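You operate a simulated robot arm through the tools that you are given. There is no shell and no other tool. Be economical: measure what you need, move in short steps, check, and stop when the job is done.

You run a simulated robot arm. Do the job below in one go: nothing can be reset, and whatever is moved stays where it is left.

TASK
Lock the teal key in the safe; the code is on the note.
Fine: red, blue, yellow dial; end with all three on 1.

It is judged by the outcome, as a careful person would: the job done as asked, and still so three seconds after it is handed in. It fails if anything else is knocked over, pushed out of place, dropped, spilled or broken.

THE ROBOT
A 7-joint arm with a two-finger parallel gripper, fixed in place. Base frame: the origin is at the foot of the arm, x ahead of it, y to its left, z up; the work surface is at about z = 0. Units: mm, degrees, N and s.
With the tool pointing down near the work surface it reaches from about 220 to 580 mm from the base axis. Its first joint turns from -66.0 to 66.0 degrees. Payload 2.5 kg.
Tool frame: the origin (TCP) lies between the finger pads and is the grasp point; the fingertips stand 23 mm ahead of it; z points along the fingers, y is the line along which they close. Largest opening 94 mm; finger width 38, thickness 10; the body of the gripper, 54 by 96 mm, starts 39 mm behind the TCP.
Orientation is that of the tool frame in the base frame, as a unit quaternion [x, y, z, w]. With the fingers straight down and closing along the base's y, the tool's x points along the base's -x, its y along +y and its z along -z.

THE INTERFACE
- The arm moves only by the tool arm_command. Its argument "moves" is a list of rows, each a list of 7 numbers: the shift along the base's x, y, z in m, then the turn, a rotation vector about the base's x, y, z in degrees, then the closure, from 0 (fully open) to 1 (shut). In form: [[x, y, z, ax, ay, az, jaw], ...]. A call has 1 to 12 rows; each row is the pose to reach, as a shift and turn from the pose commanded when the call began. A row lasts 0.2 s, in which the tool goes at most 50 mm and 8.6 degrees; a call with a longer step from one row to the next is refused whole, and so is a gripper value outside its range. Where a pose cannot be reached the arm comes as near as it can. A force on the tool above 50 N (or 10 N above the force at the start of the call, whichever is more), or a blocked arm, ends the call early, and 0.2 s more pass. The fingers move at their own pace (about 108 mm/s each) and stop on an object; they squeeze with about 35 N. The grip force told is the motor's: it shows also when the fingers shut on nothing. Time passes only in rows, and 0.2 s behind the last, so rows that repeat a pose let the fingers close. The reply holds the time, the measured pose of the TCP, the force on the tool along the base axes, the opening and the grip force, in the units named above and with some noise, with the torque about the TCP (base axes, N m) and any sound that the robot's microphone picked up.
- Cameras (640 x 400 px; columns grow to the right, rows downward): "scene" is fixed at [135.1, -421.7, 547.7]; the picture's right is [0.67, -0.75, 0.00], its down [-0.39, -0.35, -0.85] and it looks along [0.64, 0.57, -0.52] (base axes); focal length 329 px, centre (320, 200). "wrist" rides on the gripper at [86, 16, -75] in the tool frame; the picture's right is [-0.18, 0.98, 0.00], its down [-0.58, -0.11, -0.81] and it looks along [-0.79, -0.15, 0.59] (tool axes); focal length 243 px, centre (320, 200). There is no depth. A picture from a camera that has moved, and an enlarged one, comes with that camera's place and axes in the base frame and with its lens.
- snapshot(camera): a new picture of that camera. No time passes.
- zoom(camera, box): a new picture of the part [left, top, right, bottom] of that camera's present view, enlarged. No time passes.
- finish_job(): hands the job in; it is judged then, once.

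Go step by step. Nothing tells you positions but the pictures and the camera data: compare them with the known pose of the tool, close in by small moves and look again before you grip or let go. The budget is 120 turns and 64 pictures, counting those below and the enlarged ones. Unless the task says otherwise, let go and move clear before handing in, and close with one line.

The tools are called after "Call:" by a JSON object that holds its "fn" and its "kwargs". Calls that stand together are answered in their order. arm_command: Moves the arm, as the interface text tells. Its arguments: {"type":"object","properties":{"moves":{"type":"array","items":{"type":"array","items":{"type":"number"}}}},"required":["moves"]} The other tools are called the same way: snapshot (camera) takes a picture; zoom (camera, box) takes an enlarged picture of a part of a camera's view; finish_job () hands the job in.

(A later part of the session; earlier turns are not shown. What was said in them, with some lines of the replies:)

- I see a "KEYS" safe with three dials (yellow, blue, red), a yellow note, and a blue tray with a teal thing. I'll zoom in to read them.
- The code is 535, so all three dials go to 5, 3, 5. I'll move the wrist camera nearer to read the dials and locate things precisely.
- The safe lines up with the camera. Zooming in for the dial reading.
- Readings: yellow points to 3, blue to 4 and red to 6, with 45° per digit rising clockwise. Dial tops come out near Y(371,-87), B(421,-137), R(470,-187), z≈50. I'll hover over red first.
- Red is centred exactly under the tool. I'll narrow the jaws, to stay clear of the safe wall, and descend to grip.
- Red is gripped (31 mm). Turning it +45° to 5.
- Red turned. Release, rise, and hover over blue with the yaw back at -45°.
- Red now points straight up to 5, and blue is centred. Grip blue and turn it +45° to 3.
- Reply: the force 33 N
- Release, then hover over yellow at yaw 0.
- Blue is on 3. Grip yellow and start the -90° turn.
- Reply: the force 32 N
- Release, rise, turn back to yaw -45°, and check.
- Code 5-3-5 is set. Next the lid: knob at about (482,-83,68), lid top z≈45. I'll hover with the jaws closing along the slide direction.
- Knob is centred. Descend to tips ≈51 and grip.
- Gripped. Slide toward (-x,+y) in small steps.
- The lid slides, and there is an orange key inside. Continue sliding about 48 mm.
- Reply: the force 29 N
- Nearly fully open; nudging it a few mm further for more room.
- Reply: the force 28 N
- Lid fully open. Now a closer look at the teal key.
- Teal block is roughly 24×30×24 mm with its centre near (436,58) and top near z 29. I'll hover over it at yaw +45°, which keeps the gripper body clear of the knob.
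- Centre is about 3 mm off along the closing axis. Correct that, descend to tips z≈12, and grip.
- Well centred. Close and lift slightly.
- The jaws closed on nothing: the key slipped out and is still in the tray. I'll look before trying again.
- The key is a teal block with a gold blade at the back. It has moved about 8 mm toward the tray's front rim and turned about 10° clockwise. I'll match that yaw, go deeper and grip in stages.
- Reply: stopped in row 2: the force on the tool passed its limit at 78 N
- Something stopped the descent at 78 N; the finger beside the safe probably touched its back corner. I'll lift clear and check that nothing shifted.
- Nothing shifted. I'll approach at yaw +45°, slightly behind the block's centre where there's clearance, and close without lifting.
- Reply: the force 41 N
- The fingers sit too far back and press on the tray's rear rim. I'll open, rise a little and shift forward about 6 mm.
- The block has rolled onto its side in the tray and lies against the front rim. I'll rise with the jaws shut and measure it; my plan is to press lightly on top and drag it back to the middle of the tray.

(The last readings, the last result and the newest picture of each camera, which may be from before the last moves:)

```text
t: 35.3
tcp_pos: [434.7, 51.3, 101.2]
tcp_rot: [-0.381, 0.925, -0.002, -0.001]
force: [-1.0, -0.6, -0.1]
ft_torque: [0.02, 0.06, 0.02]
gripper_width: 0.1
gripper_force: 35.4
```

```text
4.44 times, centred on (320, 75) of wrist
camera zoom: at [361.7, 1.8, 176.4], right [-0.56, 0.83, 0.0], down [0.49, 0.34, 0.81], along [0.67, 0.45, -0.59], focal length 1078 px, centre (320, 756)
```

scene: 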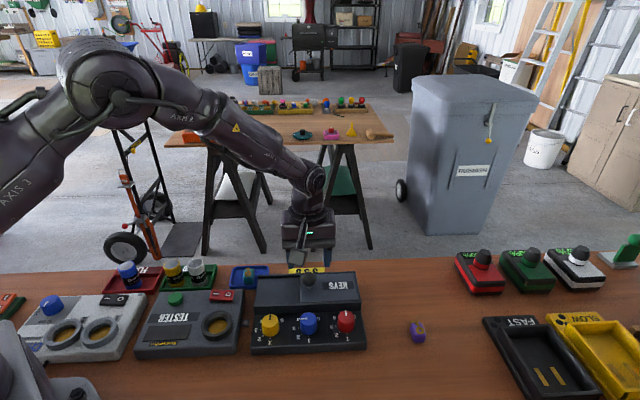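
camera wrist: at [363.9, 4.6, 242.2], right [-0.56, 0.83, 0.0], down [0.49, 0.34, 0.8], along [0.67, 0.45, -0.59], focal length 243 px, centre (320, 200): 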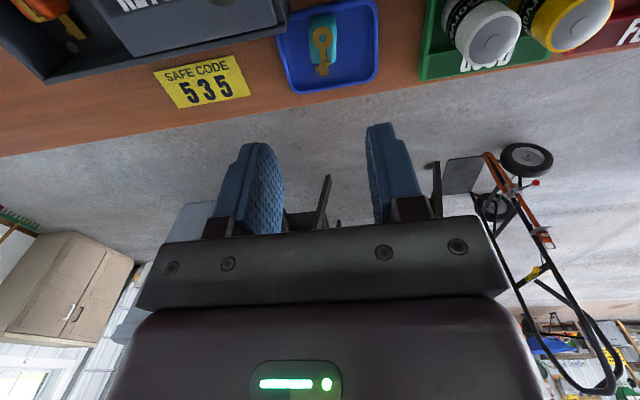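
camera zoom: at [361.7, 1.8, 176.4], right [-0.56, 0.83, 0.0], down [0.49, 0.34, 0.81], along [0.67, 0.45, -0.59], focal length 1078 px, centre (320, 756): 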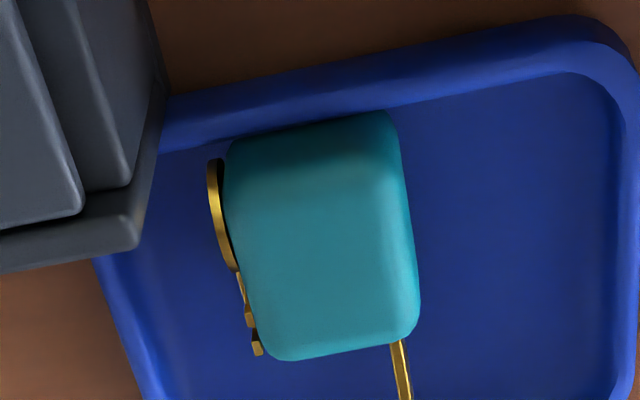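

The block now lies 26 mm wide across the jaws, about 20 mm tall and centred near (434,52), square to the tool. That's grippable directly, so I'll open, descend 3 mm behind its centre and close.

Call:
{"fn": "arm_command", "kwargs": {"moves": [[0.001, 0.002, 0, 0, 0, 0, 0.5], [0.001, 0.002, -0.03, 0, 0, 0, 0.5], [0.001, 0.002, -0.05, 0, 0, 0, 0.5], [0.001, 0.002, -0.06, 0, 0, 0, 0.5], [0.001, 0.002, -0.069, 0, 0, 0, 0.5], [0.001, 0.002, -0.069, 0, 0, 0, 0.5]]}}

Call:
{"fn": "zoom", "kwargs": {"camera": "wrist", "box": [210, 80, 434, 220]}}

```text
t: 36.6
tcp_pos: [437.0, 52.3, 36.2]
tcp_rot: [-0.379, 0.925, -0.004, -0.001]
force: [-8.1, 0.9, 13.6]
ft_torque: [-0.12, -0.25, -0.03]
gripper_width: 44.0
gripper_force: 0.0
stopped in row 6: the force on the tool passed its limit at 55 N (the readings are from after the stop); the commanded pose is now the measured one
```

```text
2.86 times, centred on (322, 150) of wrist
camera zoom: at [363.7, 3.4, 111.4], right [-0.56, 0.83, -0.01], down [0.49, 0.34, 0.81], along [0.67, 0.45, -0.59], focal length 693 px, centre (314, 343)
```

zoom: 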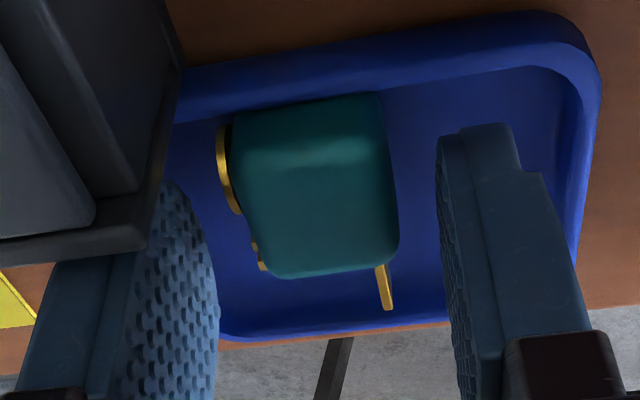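

The safe-side finger is rubbing the safe's edge. I'll use a narrower opening and sit 4 mm further back.

Call:
{"fn": "arm_command", "kwargs": {"moves": [[0, 0, 0.025, 0, 0, 0, 0.5], [0, 0, 0.025, 0, 0, 0, 0.6], [0.0025, 0.0035, 0.025, 0, 0, 0, 0.6], [0.0025, 0.0035, 0.01, 0, 0, 0, 0.6], [0.0025, 0.0035, 0, 0, 0, 0, 0.6], [0.0025, 0.0035, -0.003, 0, 0, 0, 0.6]]}}

Call:
{"fn": "zoom", "kwargs": {"camera": "wrist", "box": [210, 80, 434, 220]}}

```text
t: 38.0
tcp_pos: [440.5, 55.8, 33.4]
tcp_rot: [-0.379, 0.926, -0.005, 0.001]
force: [0.5, 1.1, 0.4]
ft_torque: [-0.01, 0.01, 0.01]
gripper_width: 37.5
gripper_force: 0.0
```

```text
2.86 times, centred on (322, 150) of wrist
camera zoom: at [366.4, 6.4, 108.0], right [-0.56, 0.83, -0.01], down [0.49, 0.34, 0.81], along [0.67, 0.45, -0.59], focal length 693 px, centre (314, 343)
```

zoom: 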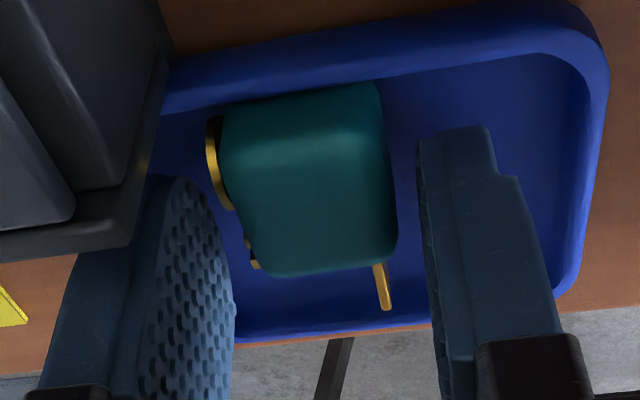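

No contact now. I'll narrow further, slide forward 3 mm for more overlap, then close.

Call:
{"fn": "arm_command", "kwargs": {"moves": [[0, 0, 0, 0, 0, 0, 0.65], [-0.0022, -0.0022, -0.001, 0, 0, 0, 0.65], [-0.0022, -0.0022, -0.001, 0, 0, 0, 0.75], [-0.0022, -0.0022, -0.001, 0, 0, 0, 0.9], [-0.0022, -0.0022, -0.001, 0, 0, 0, 0.9]]}}

Call:
{"fn": "zoom", "kwargs": {"camera": "wrist", "box": [210, 80, 434, 220]}}

```text
t: 39.2
tcp_pos: [438.5, 52.3, 32.0]
tcp_rot: [-0.378, 0.926, -0.004, 0.001]
force: [1.6, 1.3, 0.9]
ft_torque: [0.03, -0.03, 0.01]
gripper_width: 25.1
gripper_force: 35.2
```

```text
2.86 times, centred on (322, 150) of wrist
camera zoom: at [364.0, 4.3, 107.1], right [-0.56, 0.83, -0.01], down [0.49, 0.34, 0.81], along [0.67, 0.45, -0.59], focal length 693 px, centre (314, 343)
```

zoom: 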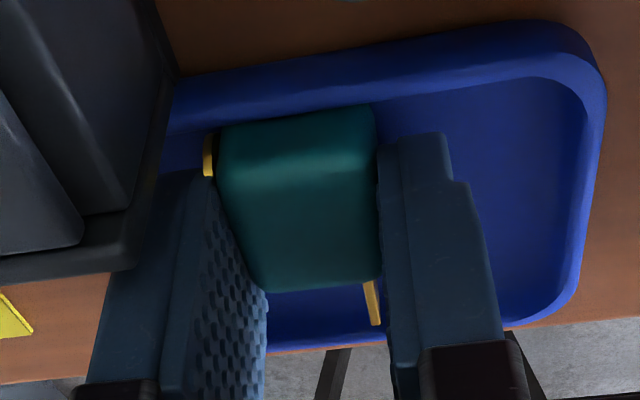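

Gripped at 25 mm. Lifting slowly.

Call:
{"fn": "arm_command", "kwargs": {"moves": [[0, 0, 0.003, 0, 0, 0, 0.95], [0, 0, 0.006, 0, 0, 0, 0.95], [0, 0, 0.01, 0, 0, 0, 0.95], [0, 0, 0.015, 0, 0, 0, 0.95]]}}

Call:
{"fn": "zoom", "kwargs": {"camera": "scene", "box": [220, 230, 300, 300]}}

```text
t: 40.2
tcp_pos: [436.3, 54.0, 47.0]
tcp_rot: [-0.378, 0.926, -0.004, 0.0]
force: [0.5, -0.1, -0.8]
ft_torque: [0.0, -0.02, 0.02]
gripper_width: 24.8
gripper_force: 35.1
```

```text
5.71 times, centred on (260, 265) of scene
camera zoom: at [135.2, -421.7, 547.7], right [0.67, -0.75, 0.0], down [-0.39, -0.35, -0.85], along [0.64, 0.57, -0.52], focal length 1882 px, centre (663, -171)
```

zoom: 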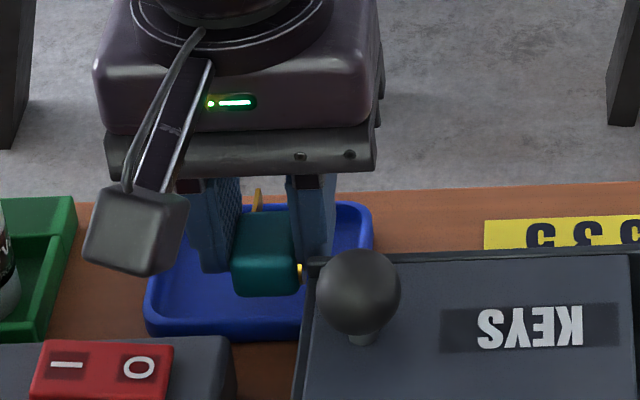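

The key is held. Lift it smoothly and carry it over the open compartment at the same yaw to inspect the free space.

Call:
{"fn": "arm_command", "kwargs": {"moves": [[0, 0, 0.02, 0, 0, 0, 0.95], [0, 0, 0.045, 0, 0, 0, 0.95], [0, 0, 0.075, 0, 0, 0, 0.95], [0, 0, 0.1, 0, 0, 0, 0.95], [0.015, -0.025, 0.1, 0, 0, 0, 0.95], [0.03, -0.055, 0.1, 0, 0, 0, 0.95], [0.045, -0.085, 0.1, 0, 0, 0, 0.95], [0.055, -0.115, 0.1, 0, 0, 0, 0.95], [0.062, -0.14, 0.1, 0, 0, 0, 0.95], [0.068, -0.164, 0.1, 0, 0, 0, 0.95], [0.068, -0.164, 0.1, 0, 0, 0, 0.95]]}}

Call:
{"fn": "snapshot", "kwargs": {"camera": "wrist"}}

```text
t: 42.6
tcp_pos: [504.1, -111.7, 147.8]
tcp_rot: [-0.379, 0.925, -0.004, 0.0]
force: [-0.2, -0.8, -0.6]
ft_torque: [-0.02, 0.03, 0.0]
gripper_width: 24.3
gripper_force: 35.3
```

```text
17 pictures are left
camera wrist: at [432.1, -160.8, 222.1], right [-0.56, 0.83, -0.01], down [0.49, 0.34, 0.81], along [0.67, 0.45, -0.59], focal length 243 px, centre (320, 200)
```

wrist: 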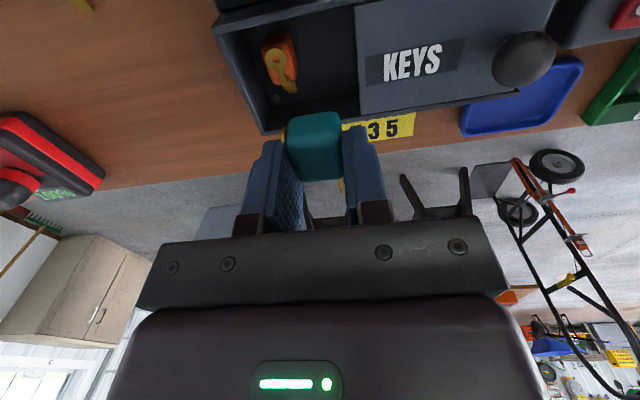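

Call:
{"fn": "zoom", "kwargs": {"camera": "wrist", "box": [200, 0, 408, 130]}}

```text
3.08 times, centred on (304, 65) of wrist
camera zoom: at [432.1, -160.8, 222.1], right [-0.56, 0.83, -0.01], down [0.49, 0.34, 0.81], along [0.67, 0.45, -0.59], focal length 746 px, centre (369, 615)
```

zoom: 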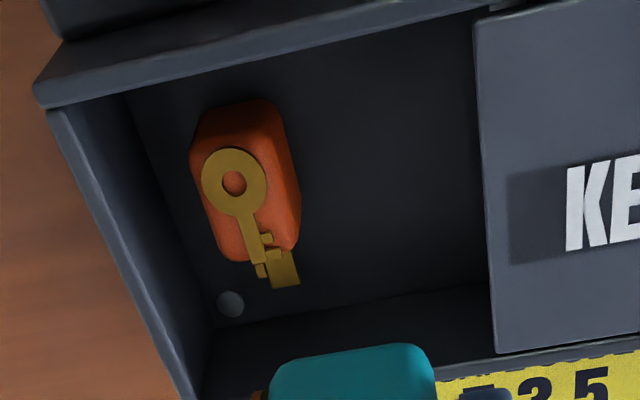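

The gap between the orange key and the lid edge is only about 43 mm, so the fingers must close across the box, with the key's blade pointing under the lid. I'll test whether the wrist can turn +90° here.

Call:
{"fn": "arm_command", "kwargs": {"moves": [[0, 0, 0, 0, 0, 7.5, 0.95], [0, 0, 0, 0, 0, 15, 0.95], [0, 0, 0, 0, 0, 22.5, 0.95], [0, 0, 0, 0, 0, 30, 0.95], [0, 0, 0, 0, 0, 37.5, 0.95], [0, 0, 0, 0, 0, 45, 0.95], [0, 0, 0, 0, 0, 52.5, 0.95], [0, 0, 0, 0, 0, 60, 0.95], [0, 0, 0, 0, 0, 67.5, 0.95], [0, 0, 0, 0, 0, 75, 0.95], [0, 0, 0, 0, 0, 82.5, 0.95], [0, 0, 0, 0, 0, 90, 0.95]]}}

```text
t: 45.2
tcp_pos: [505.8, -109.8, 147.4]
tcp_rot: [0.923, -0.386, 0.004, -0.004]
force: [-0.1, 0.0, -0.4]
ft_torque: [0.01, 0.01, -0.02]
gripper_width: 24.7
gripper_force: 34.8
```

Yaw 135° is reachable. Check the view from this side.

Call:
{"fn": "snapshot", "kwargs": {"camera": "wrist"}}

Call:
{"fn": "zoom", "kwargs": {"camera": "scene", "box": [240, 210, 400, 310]}}

```text
15 pictures are left
camera wrist: at [554.7, -184.3, 221.8], right [-0.83, -0.56, -0.01], down [-0.34, 0.49, 0.81], along [-0.45, 0.67, -0.59], focal length 243 px, centre (320, 200)
```

wrist: 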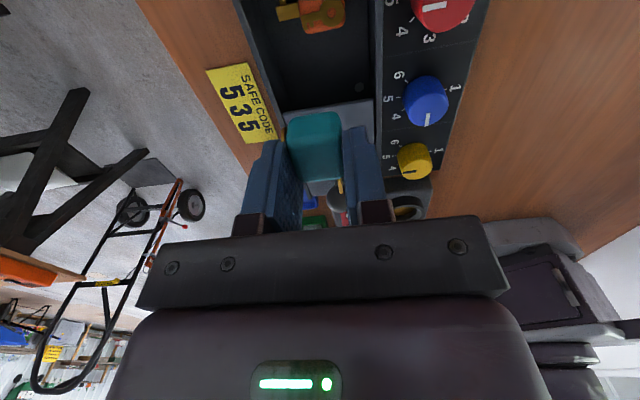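

```text
4.00 times, centred on (320, 260) of scene
camera zoom: at [135.2, -421.7, 547.7], right [0.67, -0.75, 0.0], down [-0.39, -0.35, -0.85], along [0.64, 0.57, -0.52], focal length 1317 px, centre (320, -40)
```

zoom: 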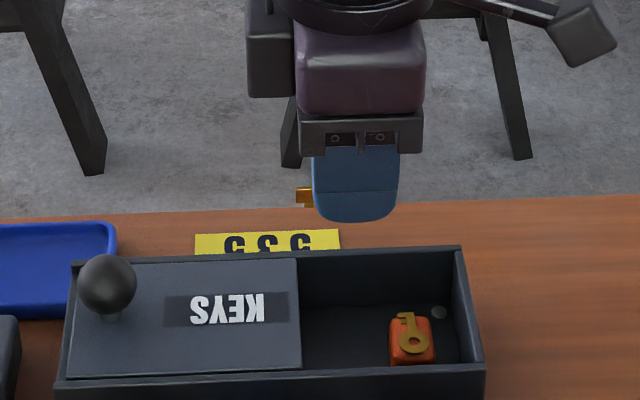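

The blade sticks out about 8 mm past the fingers toward the lid. Plan: tilt 20° so the blade dips, slip it under the lid edge, then level out while lowering. First align, tilt and descend to z≈75.

Call:
{"fn": "arm_command", "kwargs": {"moves": [[-0.0024, 0.0038, 0, -4.7, -4.7, 0, 0.95], [-0.0024, 0.0038, -0.02, -9.4, -9.4, 0, 0.95], [-0.0024, 0.0038, -0.05, -14.1, -14.1, 0, 0.95], [-0.0024, 0.0038, -0.07, -14.1, -14.1, 0, 0.95], [-0.0024, 0.0038, -0.07, -14.1, -14.1, 0, 0.95]]}}

Call:
{"fn": "zoom", "kwargs": {"camera": "scene", "box": [260, 235, 380, 310]}}

```text
t: 46.4
tcp_pos: [504.1, -107.6, 77.3]
tcp_rot: [0.908, -0.38, 0.164, 0.063]
force: [-0.2, 0.2, 0.1]
ft_torque: [-0.01, -0.04, 0.0]
gripper_width: 24.5
gripper_force: 35.3
```

```text
5.33 times, centred on (320, 272) of scene
camera zoom: at [135.2, -421.7, 547.7], right [0.67, -0.75, 0.0], down [-0.39, -0.35, -0.85], along [0.64, 0.57, -0.52], focal length 1756 px, centre (320, -187)
```

zoom: 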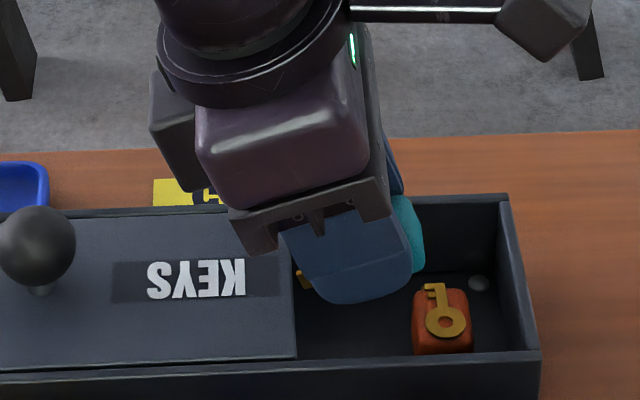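

The block also protrudes about 5 mm on the orange side, so space is tight. I'll lower until the blade is under the lid edge, then use the finger's edge to nudge the lid open a little more.

Call:
{"fn": "arm_command", "kwargs": {"moves": [[0, 0, -0.01, 0, 0, 0, 0.95], [0, 0, -0.02, 0, 0, 0, 0.95], [0, 0, -0.021, 0, 0, 0, 0.95]]}}

Call:
{"fn": "arm_command", "kwargs": {"moves": [[-0.0025, 0.0025, 0, 0, 0, 0, 0.95], [-0.005, 0.005, 0, 0, 0, 0, 0.95], [-0.0065, 0.0065, 0, 0, 0, 0, 0.95], [-0.008, 0.008, 0, 0, 0, 0, 0.95]]}}

Call:
{"fn": "zoom", "kwargs": {"camera": "scene", "box": [260, 235, 380, 310]}}

```text
t: 47.2
tcp_pos: [504.1, -106.4, 56.7]
tcp_rot: [0.908, -0.38, 0.163, 0.063]
force: [-0.5, 0.4, -0.1]
ft_torque: [0.0, 0.01, 0.01]
gripper_width: 24.4
gripper_force: 34.9
```

```text
t: 48.2
tcp_pos: [495.7, -99.5, 56.7]
tcp_rot: [0.908, -0.38, 0.163, 0.062]
force: [0.1, -0.8, 0.5]
ft_torque: [0.01, -0.01, 0.01]
gripper_width: 24.5
gripper_force: 35.4
```

```text
5.33 times, centred on (320, 272) of scene
camera zoom: at [135.2, -421.7, 547.7], right [0.67, -0.75, 0.0], down [-0.39, -0.35, -0.85], along [0.64, 0.57, -0.52], focal length 1756 px, centre (320, -187)
```

zoom: 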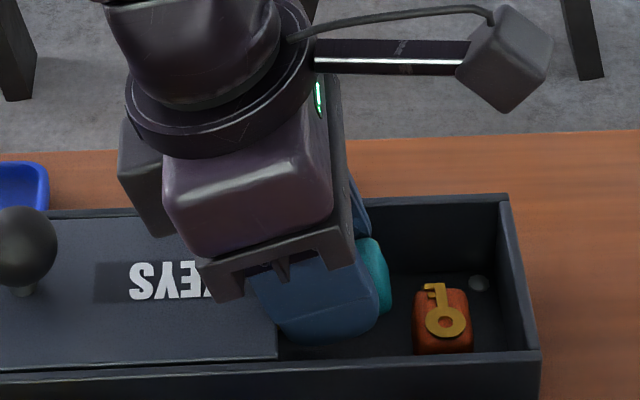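

The lid moved a further 7 mm freely. Now level out while lowering and shift slightly back from the lid edge.

Call:
{"fn": "arm_command", "kwargs": {"moves": [[0.001, -0.001, -0.003, 2.1, 2.1, 0, 0.95], [0.002, -0.002, -0.006, 4.9, 4.9, 0, 0.95], [0.0025, -0.0025, -0.01, 7.8, 7.8, 0, 0.95], [0.0025, -0.0025, -0.0135, 11, 11, 0, 0.95], [0.0025, -0.0025, -0.016, 14.1, 14.1, 0, 0.95], [0.0025, -0.0025, -0.016, 14.1, 14.1, 0, 0.95]]}}

Call:
{"fn": "zoom", "kwargs": {"camera": "scene", "box": [260, 235, 380, 310]}}

```text
t: 49.1
tcp_pos: [501.3, -104.2, 50.2]
tcp_rot: [0.92, -0.387, 0.063, 0.02]
force: [0.9, -0.7, 4.1]
ft_torque: [-0.04, 0.15, 0.04]
gripper_width: 24.4
gripper_force: 35.5
stopped in row 4: the force on the tool passed its limit at 53 N (the readings are from after the stop); the commanded pose is now the measured one
```

```text
5.33 times, centred on (320, 272) of scene
camera zoom: at [135.1, -421.7, 547.7], right [0.67, -0.75, 0.0], down [-0.39, -0.35, -0.85], along [0.64, 0.57, -0.52], focal length 1756 px, centre (320, -187)
```

zoom: 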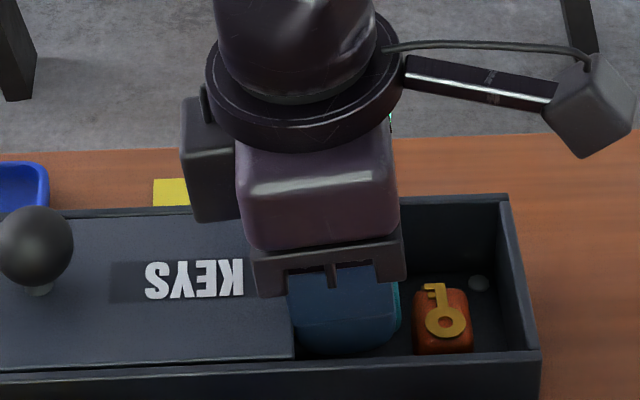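

The blade jammed against the lid and dragged it back about 6 mm. The simpler way is to push the lid further open with the tilted tool, back off, then level and lower straight down.

Call:
{"fn": "arm_command", "kwargs": {"moves": [[0, 0, 0.003, -4.4, -4.4, 0, 0.95], [0, 0, 0.0065, -8.8, -8.8, 0, 0.95], [-0.003, 0.003, 0.0065, -8.8, -8.8, 0, 0.95], [-0.006, 0.006, 0.0065, -8.8, -8.8, 0, 0.95], [-0.008, 0.008, 0.0065, -8.8, -8.8, 0, 0.95], [-0.01, 0.01, 0.0065, -8.8, -8.8, 0, 0.95], [-0.01, 0.01, 0.0065, -8.8, -8.8, 0, 0.95]]}}

Call:
{"fn": "zoom", "kwargs": {"camera": "scene", "box": [240, 235, 380, 322]}}

```text
t: 50.7
tcp_pos: [490.3, -93.8, 56.7]
tcp_rot: [0.909, -0.38, 0.162, 0.061]
force: [-0.9, 0.0, -0.7]
ft_torque: [-0.03, -0.04, 0.0]
gripper_width: 24.7
gripper_force: 34.9
```

```text
4.57 times, centred on (310, 278) of scene
camera zoom: at [135.2, -421.7, 547.7], right [0.67, -0.75, 0.0], down [-0.39, -0.35, -0.85], along [0.64, 0.57, -0.52], focal length 1506 px, centre (366, -159)
```

zoom: 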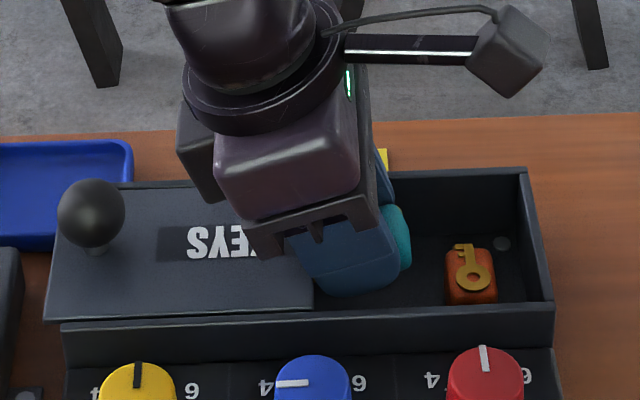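

The gap is now about 57 mm. Back off 12 mm, rise slightly, and level the tool.

Call:
{"fn": "arm_command", "kwargs": {"moves": [[0.004, -0.004, 0, 0, 0, 0, 0.95], [0.0085, -0.0085, 0.002, 0, 0, 0, 0.95], [0.0085, -0.0085, 0.006, 4.7, 4.7, 0, 0.95], [0.0085, -0.0085, 0.006, 9.4, 9.4, 0, 0.95], [0.0085, -0.0085, 0.006, 14.1, 14.1, 0, 0.95], [0.0085, -0.0085, 0.006, 14.1, 14.1, 0, 0.95]]}}

Call:
{"fn": "zoom", "kwargs": {"camera": "scene", "box": [240, 235, 380, 322]}}

```text
t: 52.1
tcp_pos: [499.0, -100.8, 63.1]
tcp_rot: [0.922, -0.387, 0.001, -0.006]
force: [-0.7, -0.7, 0.3]
ft_torque: [-0.01, -0.03, 0.02]
gripper_width: 24.5
gripper_force: 35.5
```

```text
4.57 times, centred on (310, 278) of scene
camera zoom: at [135.1, -421.8, 547.7], right [0.67, -0.75, 0.0], down [-0.39, -0.35, -0.85], along [0.64, 0.57, -0.52], focal length 1506 px, centre (366, -159)
```

zoom: 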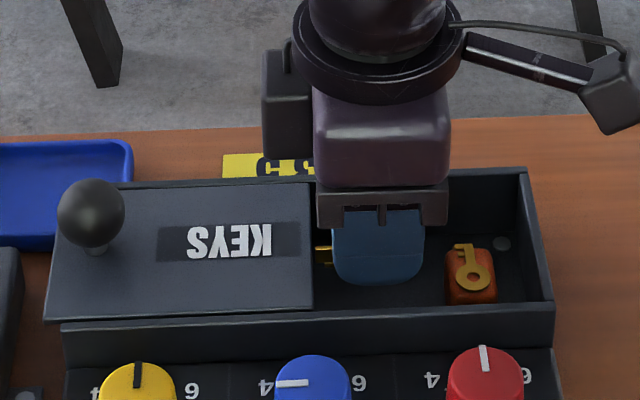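

The blade now clears the lid edge and the finger clears the orange key. Shift 1 mm and lower straight down.

Call:
{"fn": "arm_command", "kwargs": {"moves": [[0.0007, -0.0007, 0, 0, 0, 0, 0.95], [0.0007, -0.0007, -0.008, 0, 0, 0, 0.95], [0.0007, -0.0007, -0.016, 0, 0, 0, 0.95], [0.0007, -0.0007, -0.021, 0, 0, 0, 0.95], [0.0007, -0.0007, -0.024, 0, 0, 0, 0.95], [0.0007, -0.0007, -0.024, 0, 0, 0, 0.95]]}}

```text
t: 53.5
tcp_pos: [499.7, -103.4, 39.6]
tcp_rot: [0.922, -0.388, 0.002, -0.005]
force: [0.6, -0.4, -0.2]
ft_torque: [-0.03, 0.01, 0.0]
gripper_width: 24.8
gripper_force: 35.0
```

Free so far. Continue down in 1.5 mm steps until the floor is felt.

Call:
{"fn": "arm_command", "kwargs": {"moves": [[0, 0, -0.0015, 0, 0, 0, 0.95], [0, 0, -0.003, 0, 0, 0, 0.95]]}}

Call:
{"fn": "zoom", "kwargs": {"camera": "scene", "box": [240, 235, 380, 322]}}

```text
t: 54.1
tcp_pos: [500.2, -103.1, 35.1]
tcp_rot: [0.922, -0.387, 0.001, -0.005]
force: [0.1, 0.1, -1.3]
ft_torque: [-0.02, 0.0, 0.0]
gripper_width: 24.4
gripper_force: 35.1
```

```text
4.57 times, centred on (310, 278) of scene
camera zoom: at [135.2, -421.7, 547.7], right [0.67, -0.75, 0.0], down [-0.39, -0.35, -0.85], along [0.64, 0.57, -0.52], focal length 1506 px, centre (366, -159)
```

zoom: 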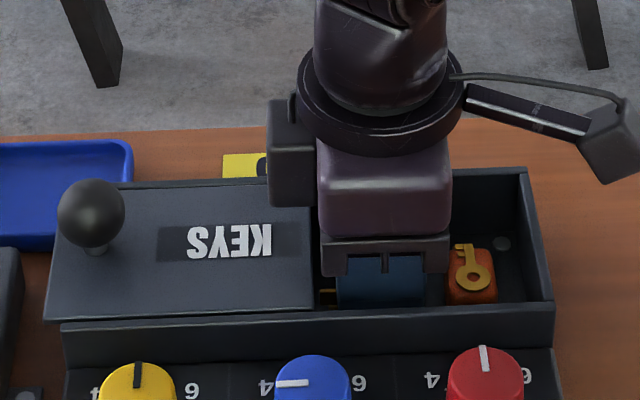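

Call:
{"fn": "arm_command", "kwargs": {"moves": [[0, 0, -0.0015, 0, 0, 0, 0.95], [0, 0, -0.003, 0, 0, 0, 0.95], [0, 0, -0.003, 0, 0, 0, 0.95]]}}

```text
t: 54.9
tcp_pos: [502.7, -103.7, 34.7]
tcp_rot: [0.922, -0.387, 0.003, -0.006]
force: [-5.3, 1.2, 26.4]
ft_torque: [-0.16, 0.13, -0.05]
gripper_width: 24.8
gripper_force: 35.3
```

Floor contact. Ease off, open modestly, and rise straight up.

Call:
{"fn": "arm_command", "kwargs": {"moves": [[0, 0, 0.0015, 0, 0, 0, 0.95], [0, 0, 0.0015, 0, 0, 0, 0.66], [0, 0, 0.0015, 0, 0, 0, 0.62], [0, 0, 0.015, 0, 0, 0, 0.62], [0, 0, 0.045, 0, 0, 0, 0.62], [0, 0, 0.08, 0, 0, 0, 0.62], [0, 0, 0.12, 0, 0, 0, 0.62]]}}

Call:
{"fn": "zoom", "kwargs": {"camera": "scene", "box": [240, 235, 380, 322]}}

```text
t: 56.5
tcp_pos: [500.3, -102.8, 152.1]
tcp_rot: [0.922, -0.387, 0.001, -0.005]
force: [-0.1, -0.1, 0.1]
ft_torque: [0.0, 0.0, 0.0]
gripper_width: 35.7
gripper_force: 0.1
```

```text
4.57 times, centred on (310, 278) of scene
camera zoom: at [135.2, -421.7, 547.7], right [0.67, -0.75, 0.0], down [-0.39, -0.35, -0.85], along [0.64, 0.57, -0.52], focal length 1506 px, centre (366, -159)
```

zoom: 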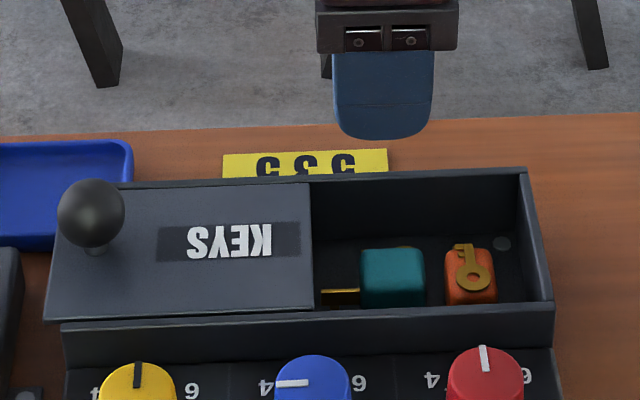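

The teal key sits in the compartment beside the undisturbed orange key. Next, go to the knob, now at about (412,-14), at yaw +45°.

Call:
{"fn": "arm_command", "kwargs": {"moves": [[0, 0, 0, 0, 0, -7.5, 0.4], [-0.01, 0.01, 0, 0, 0, -15, 0.4], [-0.02, 0.02, 0, 0, 0, -22.5, 0.4], [-0.03, 0.03, 0, 0, 0, -30, 0.4], [-0.04, 0.04, 0, 0, 0, -37.5, 0.4], [-0.05, 0.05, 0, 0, 0, -45, 0.4], [-0.06, 0.06, 0, 0, 0, -52.5, 0.4], [-0.07, 0.07, 0, 0, 0, -60, 0.4], [-0.08, 0.08, 0, 0, 0, -67.5, 0.4], [-0.0885, 0.089, 0, 0, 0, -75, 0.4], [-0.0885, 0.089, -0.01, 0, 0, -82.5, 0.4], [-0.0885, 0.089, -0.02, 0, 0, -90, 0.4]]}}

Call:
{"fn": "snapshot", "kwargs": {"camera": "wrist"}}

```text
t: 59.1
tcp_pos: [411.2, -14.1, 132.3]
tcp_rot: [-0.377, 0.926, -0.005, 0.004]
force: [-0.2, 0.1, -0.4]
ft_torque: [-0.01, 0.0, -0.03]
gripper_width: 56.5
gripper_force: 0.0
```

```text
6 pictures are left
camera wrist: at [337.6, -62.9, 206.6], right [-0.55, 0.83, -0.01], down [0.49, 0.33, 0.81], along [0.68, 0.44, -0.59], focal length 243 px, centre (320, 200)
```

wrist: 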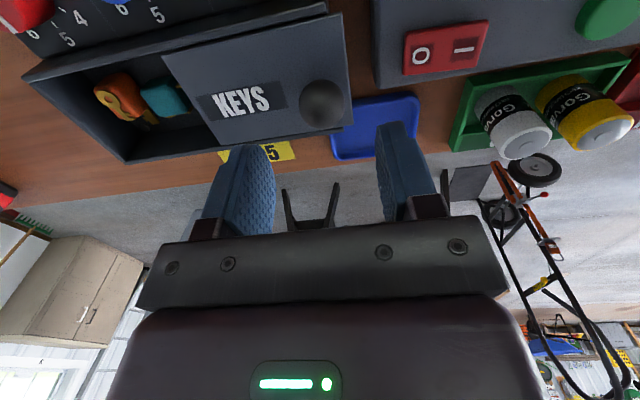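

Knob centred. Descend, grip, and begin sliding the lid shut.

Call:
{"fn": "arm_command", "kwargs": {"moves": [[0, 0, -0.03, 0, 0, 0, 0.4], [0, 0, -0.057, 0, 0, 0, 0.4], [0, 0, -0.057, 0, 0, 0, 0.9], [0, 0, -0.057, 0, 0, 0, 0.9], [0.006, -0.006, -0.057, 0, 0, 0, 0.9], [0.012, -0.012, -0.057, 0, 0, 0, 0.9], [0.018, -0.018, -0.057, 0, 0, 0, 0.9], [0.024, -0.024, -0.057, 0, 0, 0, 0.9], [0.03, -0.03, -0.057, 0, 0, 0, 0.9], [0.036, -0.036, -0.057, 0, 0, 0, 0.9]]}}

Call:
{"fn": "arm_command", "kwargs": {"moves": [[0.006, -0.006, 0, 0, 0, 0, 0.9], [0.012, -0.012, 0, 0, 0, 0, 0.9], [0.018, -0.018, 0, 0, 0, 0, 0.9], [0.024, -0.024, 0, 0, 0, 0, 0.9], [0.029, -0.029, 0, 0, 0, 0, 0.9], [0.033, -0.033, 0, 0, 0, 0, 0.9], [0.035, -0.035, 0, 0, 0, 0, 0.9], [0.035, -0.035, 0, 0, 0, 0, 0.9]]}}

Call:
{"fn": "zoom", "kwargs": {"camera": "scene", "box": [220, 250, 380, 360]}}

```text
t: 61.3
tcp_pos: [447.4, -48.6, 74.5]
tcp_rot: [-0.379, 0.926, -0.004, 0.001]
force: [8.3, 10.4, -24.0]
ft_torque: [0.39, -0.45, 0.02]
gripper_width: 29.2
gripper_force: 45.1
```

```text
t: 63.1
tcp_pos: [480.4, -83.9, 75.4]
tcp_rot: [-0.378, 0.926, -0.001, -0.001]
force: [-16.7, 20.6, -1.2]
ft_torque: [0.52, -0.12, -0.17]
gripper_width: 29.6
gripper_force: 45.2
```

```text
3.64 times, centred on (300, 305) of scene
camera zoom: at [135.1, -421.7, 547.7], right [0.67, -0.75, 0.0], down [-0.39, -0.35, -0.85], along [0.64, 0.57, -0.52], focal length 1198 px, centre (393, -182)
```

zoom: 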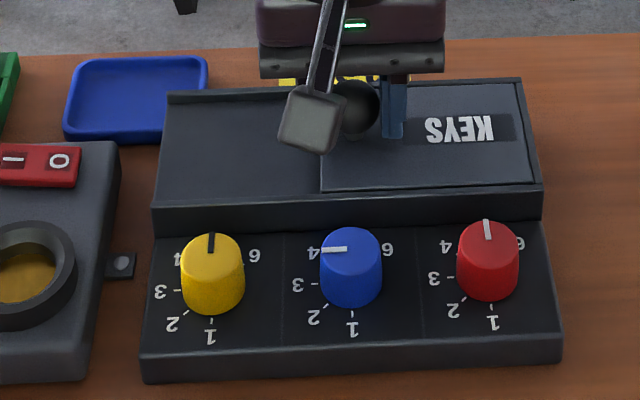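

The lid is fully shut against its stop. Release, rise, and start turning toward yaw -90° on the way to the red dial.

Call:
{"fn": "arm_command", "kwargs": {"moves": [[0, 0, 0, 0, 0, 0, 0.4], [0, 0, 0.03, 0, 0, 0, 0.4], [0, 0, 0.07, 0, 0, 0, 0.5], [0, 0, 0.07, 0, 0, -8, 0.53], [0, 0, 0.07, 0, 0, -16, 0.53], [0, 0, 0.07, 0, 0, -24, 0.53], [0, 0, 0.07, 0, 0, -32, 0.53], [0, 0, 0.07, 0, 0, -40, 0.53], [0, 0, 0.07, 0, 0, -48, 0.53], [0, 0, 0.07, 0, 0, -56, 0.53], [0, 0, 0.07, 0, 0, -64, 0.53], [0, 0, 0.07, 0, 0, -71, 0.53]]}}

Call:
{"fn": "arm_command", "kwargs": {"moves": [[0, -0.02, 0, 0, 0, -8, 0.53], [0, -0.04, 0, 0, 0, -16, 0.53], [-0.005, -0.06, 0, 0, 0, -24, 0.53], [-0.01, -0.08, 0, 0, 0, -32, 0.53], [-0.01, -0.1, 0, 0, 0, -40, 0.53], [-0.01, -0.102, 0, 0, 0, -48, 0.53], [-0.01, -0.102, 0, 0, 0, -56, 0.53], [-0.01, -0.102, 0, 0, 0, -64, 0.53], [-0.01, -0.102, 0, 0, 0, -64, 0.53]]}}

```text
t: 65.7
tcp_pos: [483.5, -85.7, 144.8]
tcp_rot: [0.23, 0.973, -0.005, 0.0]
force: [-0.1, 0.1, -0.2]
ft_torque: [-0.01, 0.02, 0.0]
gripper_width: 43.9
gripper_force: 0.1
```

```text
t: 67.7
tcp_pos: [473.1, -188.0, 145.9]
tcp_rot: [0.711, 0.703, -0.003, -0.002]
force: [0.0, -0.7, 0.4]
ft_torque: [0.0, -0.01, 0.03]
gripper_width: 44.4
gripper_force: 0.1
```

Correct 3 mm, descend onto red and grip.

Call:
{"fn": "arm_command", "kwargs": {"moves": [[-0.003, 0.001, -0.03, 0, 0, 0, 0.53], [-0.003, 0.001, -0.06, 0, 0, 0, 0.53], [-0.003, 0.001, -0.089, 0, 0, 0, 0.53], [-0.003, 0.001, -0.089, 0, 0, 0, 0.53], [-0.003, 0.001, -0.089, 0, 0, 0, 0.9], [-0.003, 0.001, -0.089, 0, 0, 0, 0.9]]}}

Call:
{"fn": "arm_command", "kwargs": {"moves": [[0, 0, 0, 0, 0, 7.5, 0.9], [0, 0, 0, 0, 0, 15, 0.9], [0, 0, 0, 0, 0, 22.5, 0.9], [0, 0, 0, 0, 0, 30, 0.9], [0, 0, 0, 0, 0, 37.5, 0.9], [0, 0, 0, 0, 0, 45, 0.9], [0, 0, 0, 0, 0, 52.5, 0.9], [0, 0, 0, 0, 0, 60, 0.9], [0, 0, 0, 0, 0, 67.5, 0.9], [0, 0, 0, 0, 0, 75, 0.9], [0, 0, 0, 0, 0, 82.5, 0.9], [0, 0, 0, 0, 0, 90, 0.9]]}}

Call:
{"fn": "arm_command", "kwargs": {"moves": [[0, 0, 0, 0, 0, 7.5, 0.9], [0, 0, 0, 0, 0, 15, 0.9], [0, 0, 0, 0, 0, 22.5, 0.9], [0, 0, 0, 0, 0, 30, 0.9], [0, 0, 0, 0, 0, 37.5, 0.9], [0, 0, 0, 0, 0, 45, 0.9], [0, 0, 0, 0, 0, 52.5, 0.9], [0, 0, 0, 0, 0, 60, 0.9], [0, 0, 0, 0, 0, 67.5, 0.9], [0, 0, 0, 0, 0, 75, 0.9], [0, 0, 0, 0, 0, 82.5, 0.9], [0, 0, 0, 0, 0, 90, 0.9]]}}

```text
t: 69.1
tcp_pos: [471.2, -186.3, 56.3]
tcp_rot: [0.711, 0.703, -0.003, -0.003]
force: [13.6, -3.6, -14.2]
ft_torque: [0.32, -0.35, 0.03]
gripper_width: 30.5
gripper_force: 45.4
```

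```text
t: 71.7
tcp_pos: [469.5, -186.9, 56.0]
tcp_rot: [0.004, 1.0, -0.006, -0.001]
force: [9.8, -4.8, -17.3]
ft_torque: [0.01, -0.44, 0.0]
gripper_width: 30.9
gripper_force: 44.7
```

```text
t: 74.3
tcp_pos: [470.9, -187.6, 56.2]
tcp_rot: [-0.704, 0.71, -0.005, 0.005]
force: [13.9, -21.5, -16.2]
ft_torque: [-0.62, -0.44, -0.29]
gripper_width: 30.9
gripper_force: 44.5
```

Red turned 180°. Release, rise, and move over blue, returning to yaw 0.

Call:
{"fn": "arm_command", "kwargs": {"moves": [[0, 0, 0, 0, 0, 0, 0.53], [0, 0, 0.03, 0, 0, 0, 0.53], [0, 0, 0.06, 0, 0, -7.5, 0.53], [-0.01, 0.01, 0.06, 0, 0, -15, 0.53], [-0.02, 0.02, 0.06, 0, 0, -23, 0.53], [-0.03, 0.03, 0.06, 0, 0, -31, 0.53], [-0.04, 0.04, 0.06, 0, 0, -39, 0.53], [-0.0495, 0.05, 0.06, 0, 0, -47, 0.53], [-0.0495, 0.05, 0.06, 0, 0, -55, 0.53], [-0.0495, 0.05, 0.06, 0, 0, -63, 0.53], [-0.0495, 0.05, 0.06, 0, 0, -71, 0.53], [-0.0495, 0.05, 0.06, 0, 0, -79, 0.53]]}}

Call:
{"fn": "arm_command", "kwargs": {"moves": [[0, 0, 0, 0, 0, -8, 0.53], [0, 0, 0, 0, 0, -10.5, 0.53], [0, 0, 0, 0, 0, -10.5, 0.53]]}}

Call:
{"fn": "zoom", "kwargs": {"camera": "scene", "box": [220, 250, 380, 360]}}

```text
t: 76.9
tcp_pos: [420.7, -135.2, 116.4]
tcp_rot: [-0.09, 0.996, -0.005, 0.001]
force: [-0.1, 0.2, 0.1]
ft_torque: [-0.01, 0.01, -0.01]
gripper_width: 44.3
gripper_force: 0.1
```

```text
t: 77.7
tcp_pos: [419.5, -136.4, 116.0]
tcp_rot: [0.001, 1.0, -0.005, 0.001]
force: [-0.6, -0.1, 0.3]
ft_torque: [0.03, 0.02, 0.0]
gripper_width: 44.2
gripper_force: 0.0
```

```text
3.64 times, centred on (300, 305) of scene
camera zoom: at [135.2, -421.7, 547.7], right [0.67, -0.75, 0.0], down [-0.39, -0.35, -0.85], along [0.64, 0.57, -0.52], focal length 1198 px, centre (393, -182)
```

zoom: 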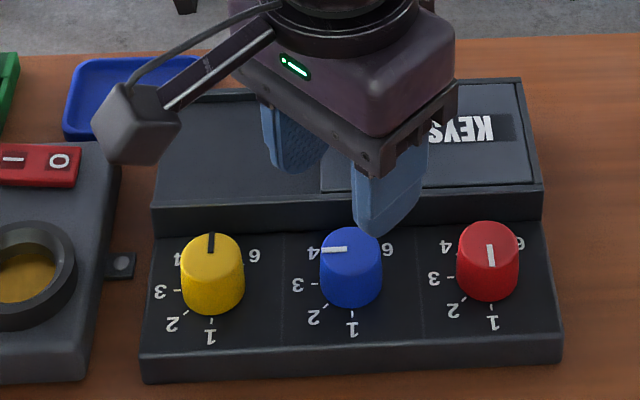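

Red is on 1. Now grip blue and turn it +90°.

Call:
{"fn": "arm_command", "kwargs": {"moves": [[0.001, -0.001, -0.03, 0, 0, 0, 0.53], [0.001, -0.001, -0.06, 0, 0, 0, 0.53], [0.001, -0.001, -0.06, 0, 0, 0, 0.53], [0.001, -0.001, -0.06, 0, 0, 0, 0.9], [0.001, -0.001, -0.06, 0, 0, 0, 0.9]]}}

Call:
{"fn": "arm_command", "kwargs": {"moves": [[0, 0, 0, 0, 0, 7.5, 0.9], [0, 0, 0, 0, 0, 15, 0.9], [0, 0, 0, 0, 0, 22.5, 0.9], [0, 0, 0, 0, 0, 30, 0.9], [0, 0, 0, 0, 0, 37.5, 0.9], [0, 0, 0, 0, 0, 45, 0.9], [0, 0, 0, 0, 0, 52.5, 0.9], [0, 0, 0, 0, 0, 60, 0.9], [0, 0, 0, 0, 0, 67.5, 0.9], [0, 0, 0, 0, 0, 75, 0.9], [0, 0, 0, 0, 0, 82.5, 0.9], [0, 0, 0, 0, 0, 90, 0.9]]}}

Call:
{"fn": "arm_command", "kwargs": {"moves": [[0, 0, 0, 0, 0, 0, 0.9], [0, 0, 0, 0, 0, 0, 0.53], [0, 0, 0.03, 0, 0, 0, 0.53], [0, 0, 0.06, 0, 0, -8, 0.53], [-0.01, 0.01, 0.06, 0, 0, -16, 0.53], [-0.02, 0.02, 0.06, 0, 0, -24, 0.53], [-0.03, 0.03, 0.06, 0, 0, -32, 0.53], [-0.04, 0.04, 0.06, 0, 0, -40, 0.53], [-0.05, 0.05, 0.06, 0, 0, -48, 0.53], [-0.05, 0.05, 0.06, 0, 0, -56, 0.53], [-0.05, 0.05, 0.06, 0, 0, -64, 0.53], [-0.05, 0.05, 0.06, 0, 0, -72, 0.53]]}}

Call:
{"fn": "arm_command", "kwargs": {"moves": [[0, 0, 0, 0, 0, -8, 0.53], [0, 0, 0, 0, 0, -16, 0.53], [0, 0, 0, 0, 0, -24, 0.53], [0, 0, 0, 0, 0, -32, 0.53], [0, 0, 0, 0, 0, -40, 0.53], [0, 0, 0, 0, 0, -48, 0.53], [0, 0, 0, 0, 0, -56, 0.53], [0, 0, 0, 0, 0, -64, 0.53], [0, 0, 0, 0, 0, -72, 0.53], [0, 0, 0, 0, 0, -80, 0.53], [0, 0, 0, 0, 0, -88, 0.53], [0, 0, 0, 0, 0, -96, 0.53]]}}

```text
t: 78.9
tcp_pos: [421.7, -137.8, 54.9]
tcp_rot: [0.001, 1.0, -0.005, 0.001]
force: [3.0, -0.5, -6.6]
ft_torque: [-0.01, -0.13, 0.0]
gripper_width: 30.9
gripper_force: 44.8
```

```text
t: 81.5
tcp_pos: [421.7, -137.8, 57.3]
tcp_rot: [-0.707, 0.707, -0.003, 0.004]
force: [10.9, -1.0, -21.9]
ft_torque: [0.0, -0.16, -0.28]
gripper_width: 30.8
gripper_force: 44.9
```

```text
t: 84.1
tcp_pos: [371.1, -86.9, 115.8]
tcp_rot: [-0.153, 0.988, -0.004, 0.001]
force: [0.1, 0.0, -0.9]
ft_torque: [0.0, -0.01, -0.02]
gripper_width: 44.3
gripper_force: 0.1
```

```text
t: 86.7
tcp_pos: [370.6, -87.8, 116.4]
tcp_rot: [0.631, 0.776, -0.006, -0.003]
force: [0.3, 0.3, 0.4]
ft_torque: [-0.02, 0.03, 0.02]
gripper_width: 44.3
gripper_force: 0.1
```

Finish yaw to -90° over yellow, descend and grip, then turn +180°.

Call:
{"fn": "arm_command", "kwargs": {"moves": [[0, 0, 0, 0, 0, -6, 0.53], [0.0005, 0, 0, 0, 0, -12, 0.53], [0.0005, 0, -0.03, 0, 0, -12, 0.53], [0.0005, 0, -0.06, 0, 0, -12, 0.53], [0.0005, 0, -0.06, 0, 0, -12, 0.53], [0.0005, 0, -0.06, 0, 0, -12, 0.9], [0.0005, 0, -0.06, 0, 0, -12, 0.9]]}}

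Call:
{"fn": "arm_command", "kwargs": {"moves": [[0, 0, 0, 0, 0, 7.5, 0.9], [0, 0, 0, 0, 0, 15, 0.9], [0, 0, 0, 0, 0, 22.5, 0.9], [0, 0, 0, 0, 0, 30, 0.9], [0, 0, 0, 0, 0, 37.5, 0.9], [0, 0, 0, 0, 0, 45, 0.9], [0, 0, 0, 0, 0, 52.5, 0.9], [0, 0, 0, 0, 0, 60, 0.9], [0, 0, 0, 0, 0, 67.5, 0.9], [0, 0, 0, 0, 0, 75, 0.9], [0, 0, 0, 0, 0, 82.5, 0.9], [0, 0, 0, 0, 0, 90, 0.9]]}}

Call:
{"fn": "arm_command", "kwargs": {"moves": [[0, 0, 0, 0, 0, 7.5, 0.9], [0, 0, 0, 0, 0, 15, 0.9], [0, 0, 0, 0, 0, 22.5, 0.9], [0, 0, 0, 0, 0, 30, 0.9], [0, 0, 0, 0, 0, 37.5, 0.9], [0, 0, 0, 0, 0, 45, 0.9], [0, 0, 0, 0, 0, 52.5, 0.9], [0, 0, 0, 0, 0, 60, 0.9], [0, 0, 0, 0, 0, 67.5, 0.9], [0, 0, 0, 0, 0, 75, 0.9], [0, 0, 0, 0, 0, 82.5, 0.9], [0, 0, 0, 0, 0, 90, 0.9]]}}

Call:
{"fn": "arm_command", "kwargs": {"moves": [[0, 0, 0, 0, 0, 0, 0.9], [0, 0, 0, 0, 0, 0, 0.53], [0, 0, 0.03, 0, 0, 0, 0.53], [0, 0, 0.07, 0, 0, 0, 0.53], [0, 0, 0.11, 0, 0, -8, 0.53], [0, 0, 0.15, 0, 0, -16, 0.53], [-0.02, 0.02, 0.19, 0, 0, -24, 0.53], [-0.04, 0.04, 0.2, 0, 0, -32, 0.53], [-0.05, 0.06, 0.2, 0, 0, -40, 0.53], [-0.05, 0.08, 0.2, 0, 0, -48, 0.53]]}}

Call:
{"fn": "zoom", "kwargs": {"camera": "scene", "box": [220, 250, 380, 360]}}

```text
t: 88.3
tcp_pos: [371.7, -87.0, 58.0]
tcp_rot: [0.708, 0.706, -0.004, -0.003]
force: [5.8, -0.7, -10.2]
ft_torque: [0.33, -0.17, 0.0]
gripper_width: 30.7
gripper_force: 44.8
```

```text
t: 90.9
tcp_pos: [370.3, -87.6, 57.3]
tcp_rot: [-0.001, 1.0, -0.006, 0.0]
force: [-15.4, -5.0, 32.5]
ft_torque: [-0.19, 0.43, 0.01]
gripper_width: 30.9
gripper_force: 44.8
```

```text
t: 93.5
tcp_pos: [372.1, -88.6, 57.8]
tcp_rot: [-0.707, 0.708, -0.004, 0.004]
force: [-5.3, -16.7, 10.2]
ft_torque: [-0.13, 0.17, -0.27]
gripper_width: 31.0
gripper_force: 45.5
```

```text
t: 95.7
tcp_pos: [321.1, -7.5, 257.1]
tcp_rot: [-0.357, 0.934, -0.004, 0.003]
force: [0.1, -0.2, 0.3]
ft_torque: [0.01, 0.01, -0.01]
gripper_width: 44.1
gripper_force: 0.1
```

```text
3.64 times, centred on (300, 305) of scene
camera zoom: at [135.1, -421.8, 547.7], right [0.67, -0.75, 0.0], down [-0.39, -0.35, -0.85], along [0.64, 0.57, -0.52], focal length 1198 px, centre (393, -182)
```

zoom: 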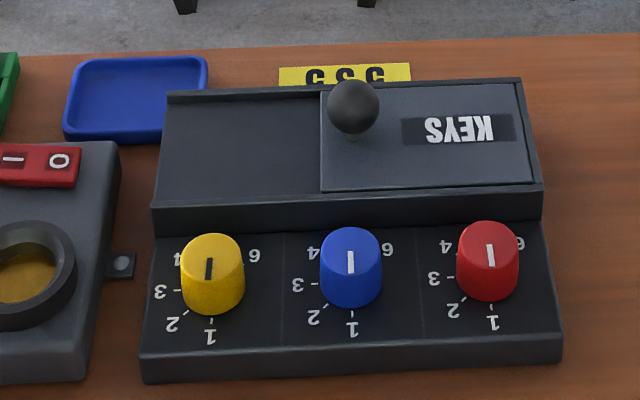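

All three dials point to 1, the lid is shut and the tray is empty. One last look at the whole scene.

Call:
{"fn": "snapshot", "kwargs": {"camera": "scene"}}

```text
2 pictures are left
```

scene: 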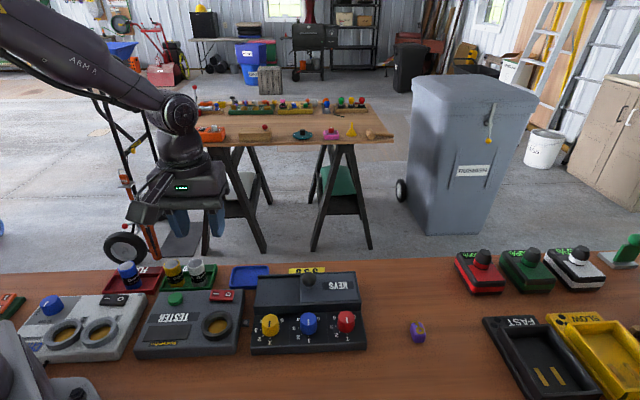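

Everything else is where it was at the start, and the arm is clear of the safe. Handing in.

Call:
{"fn": "finish_job", "kwargs": {}}

```text
The job is handed in.
```

The teal key is in the safe with the lid shut, and the red, blue and yellow dials are all on 1; the key slipped once in its tray while I was picking it up.
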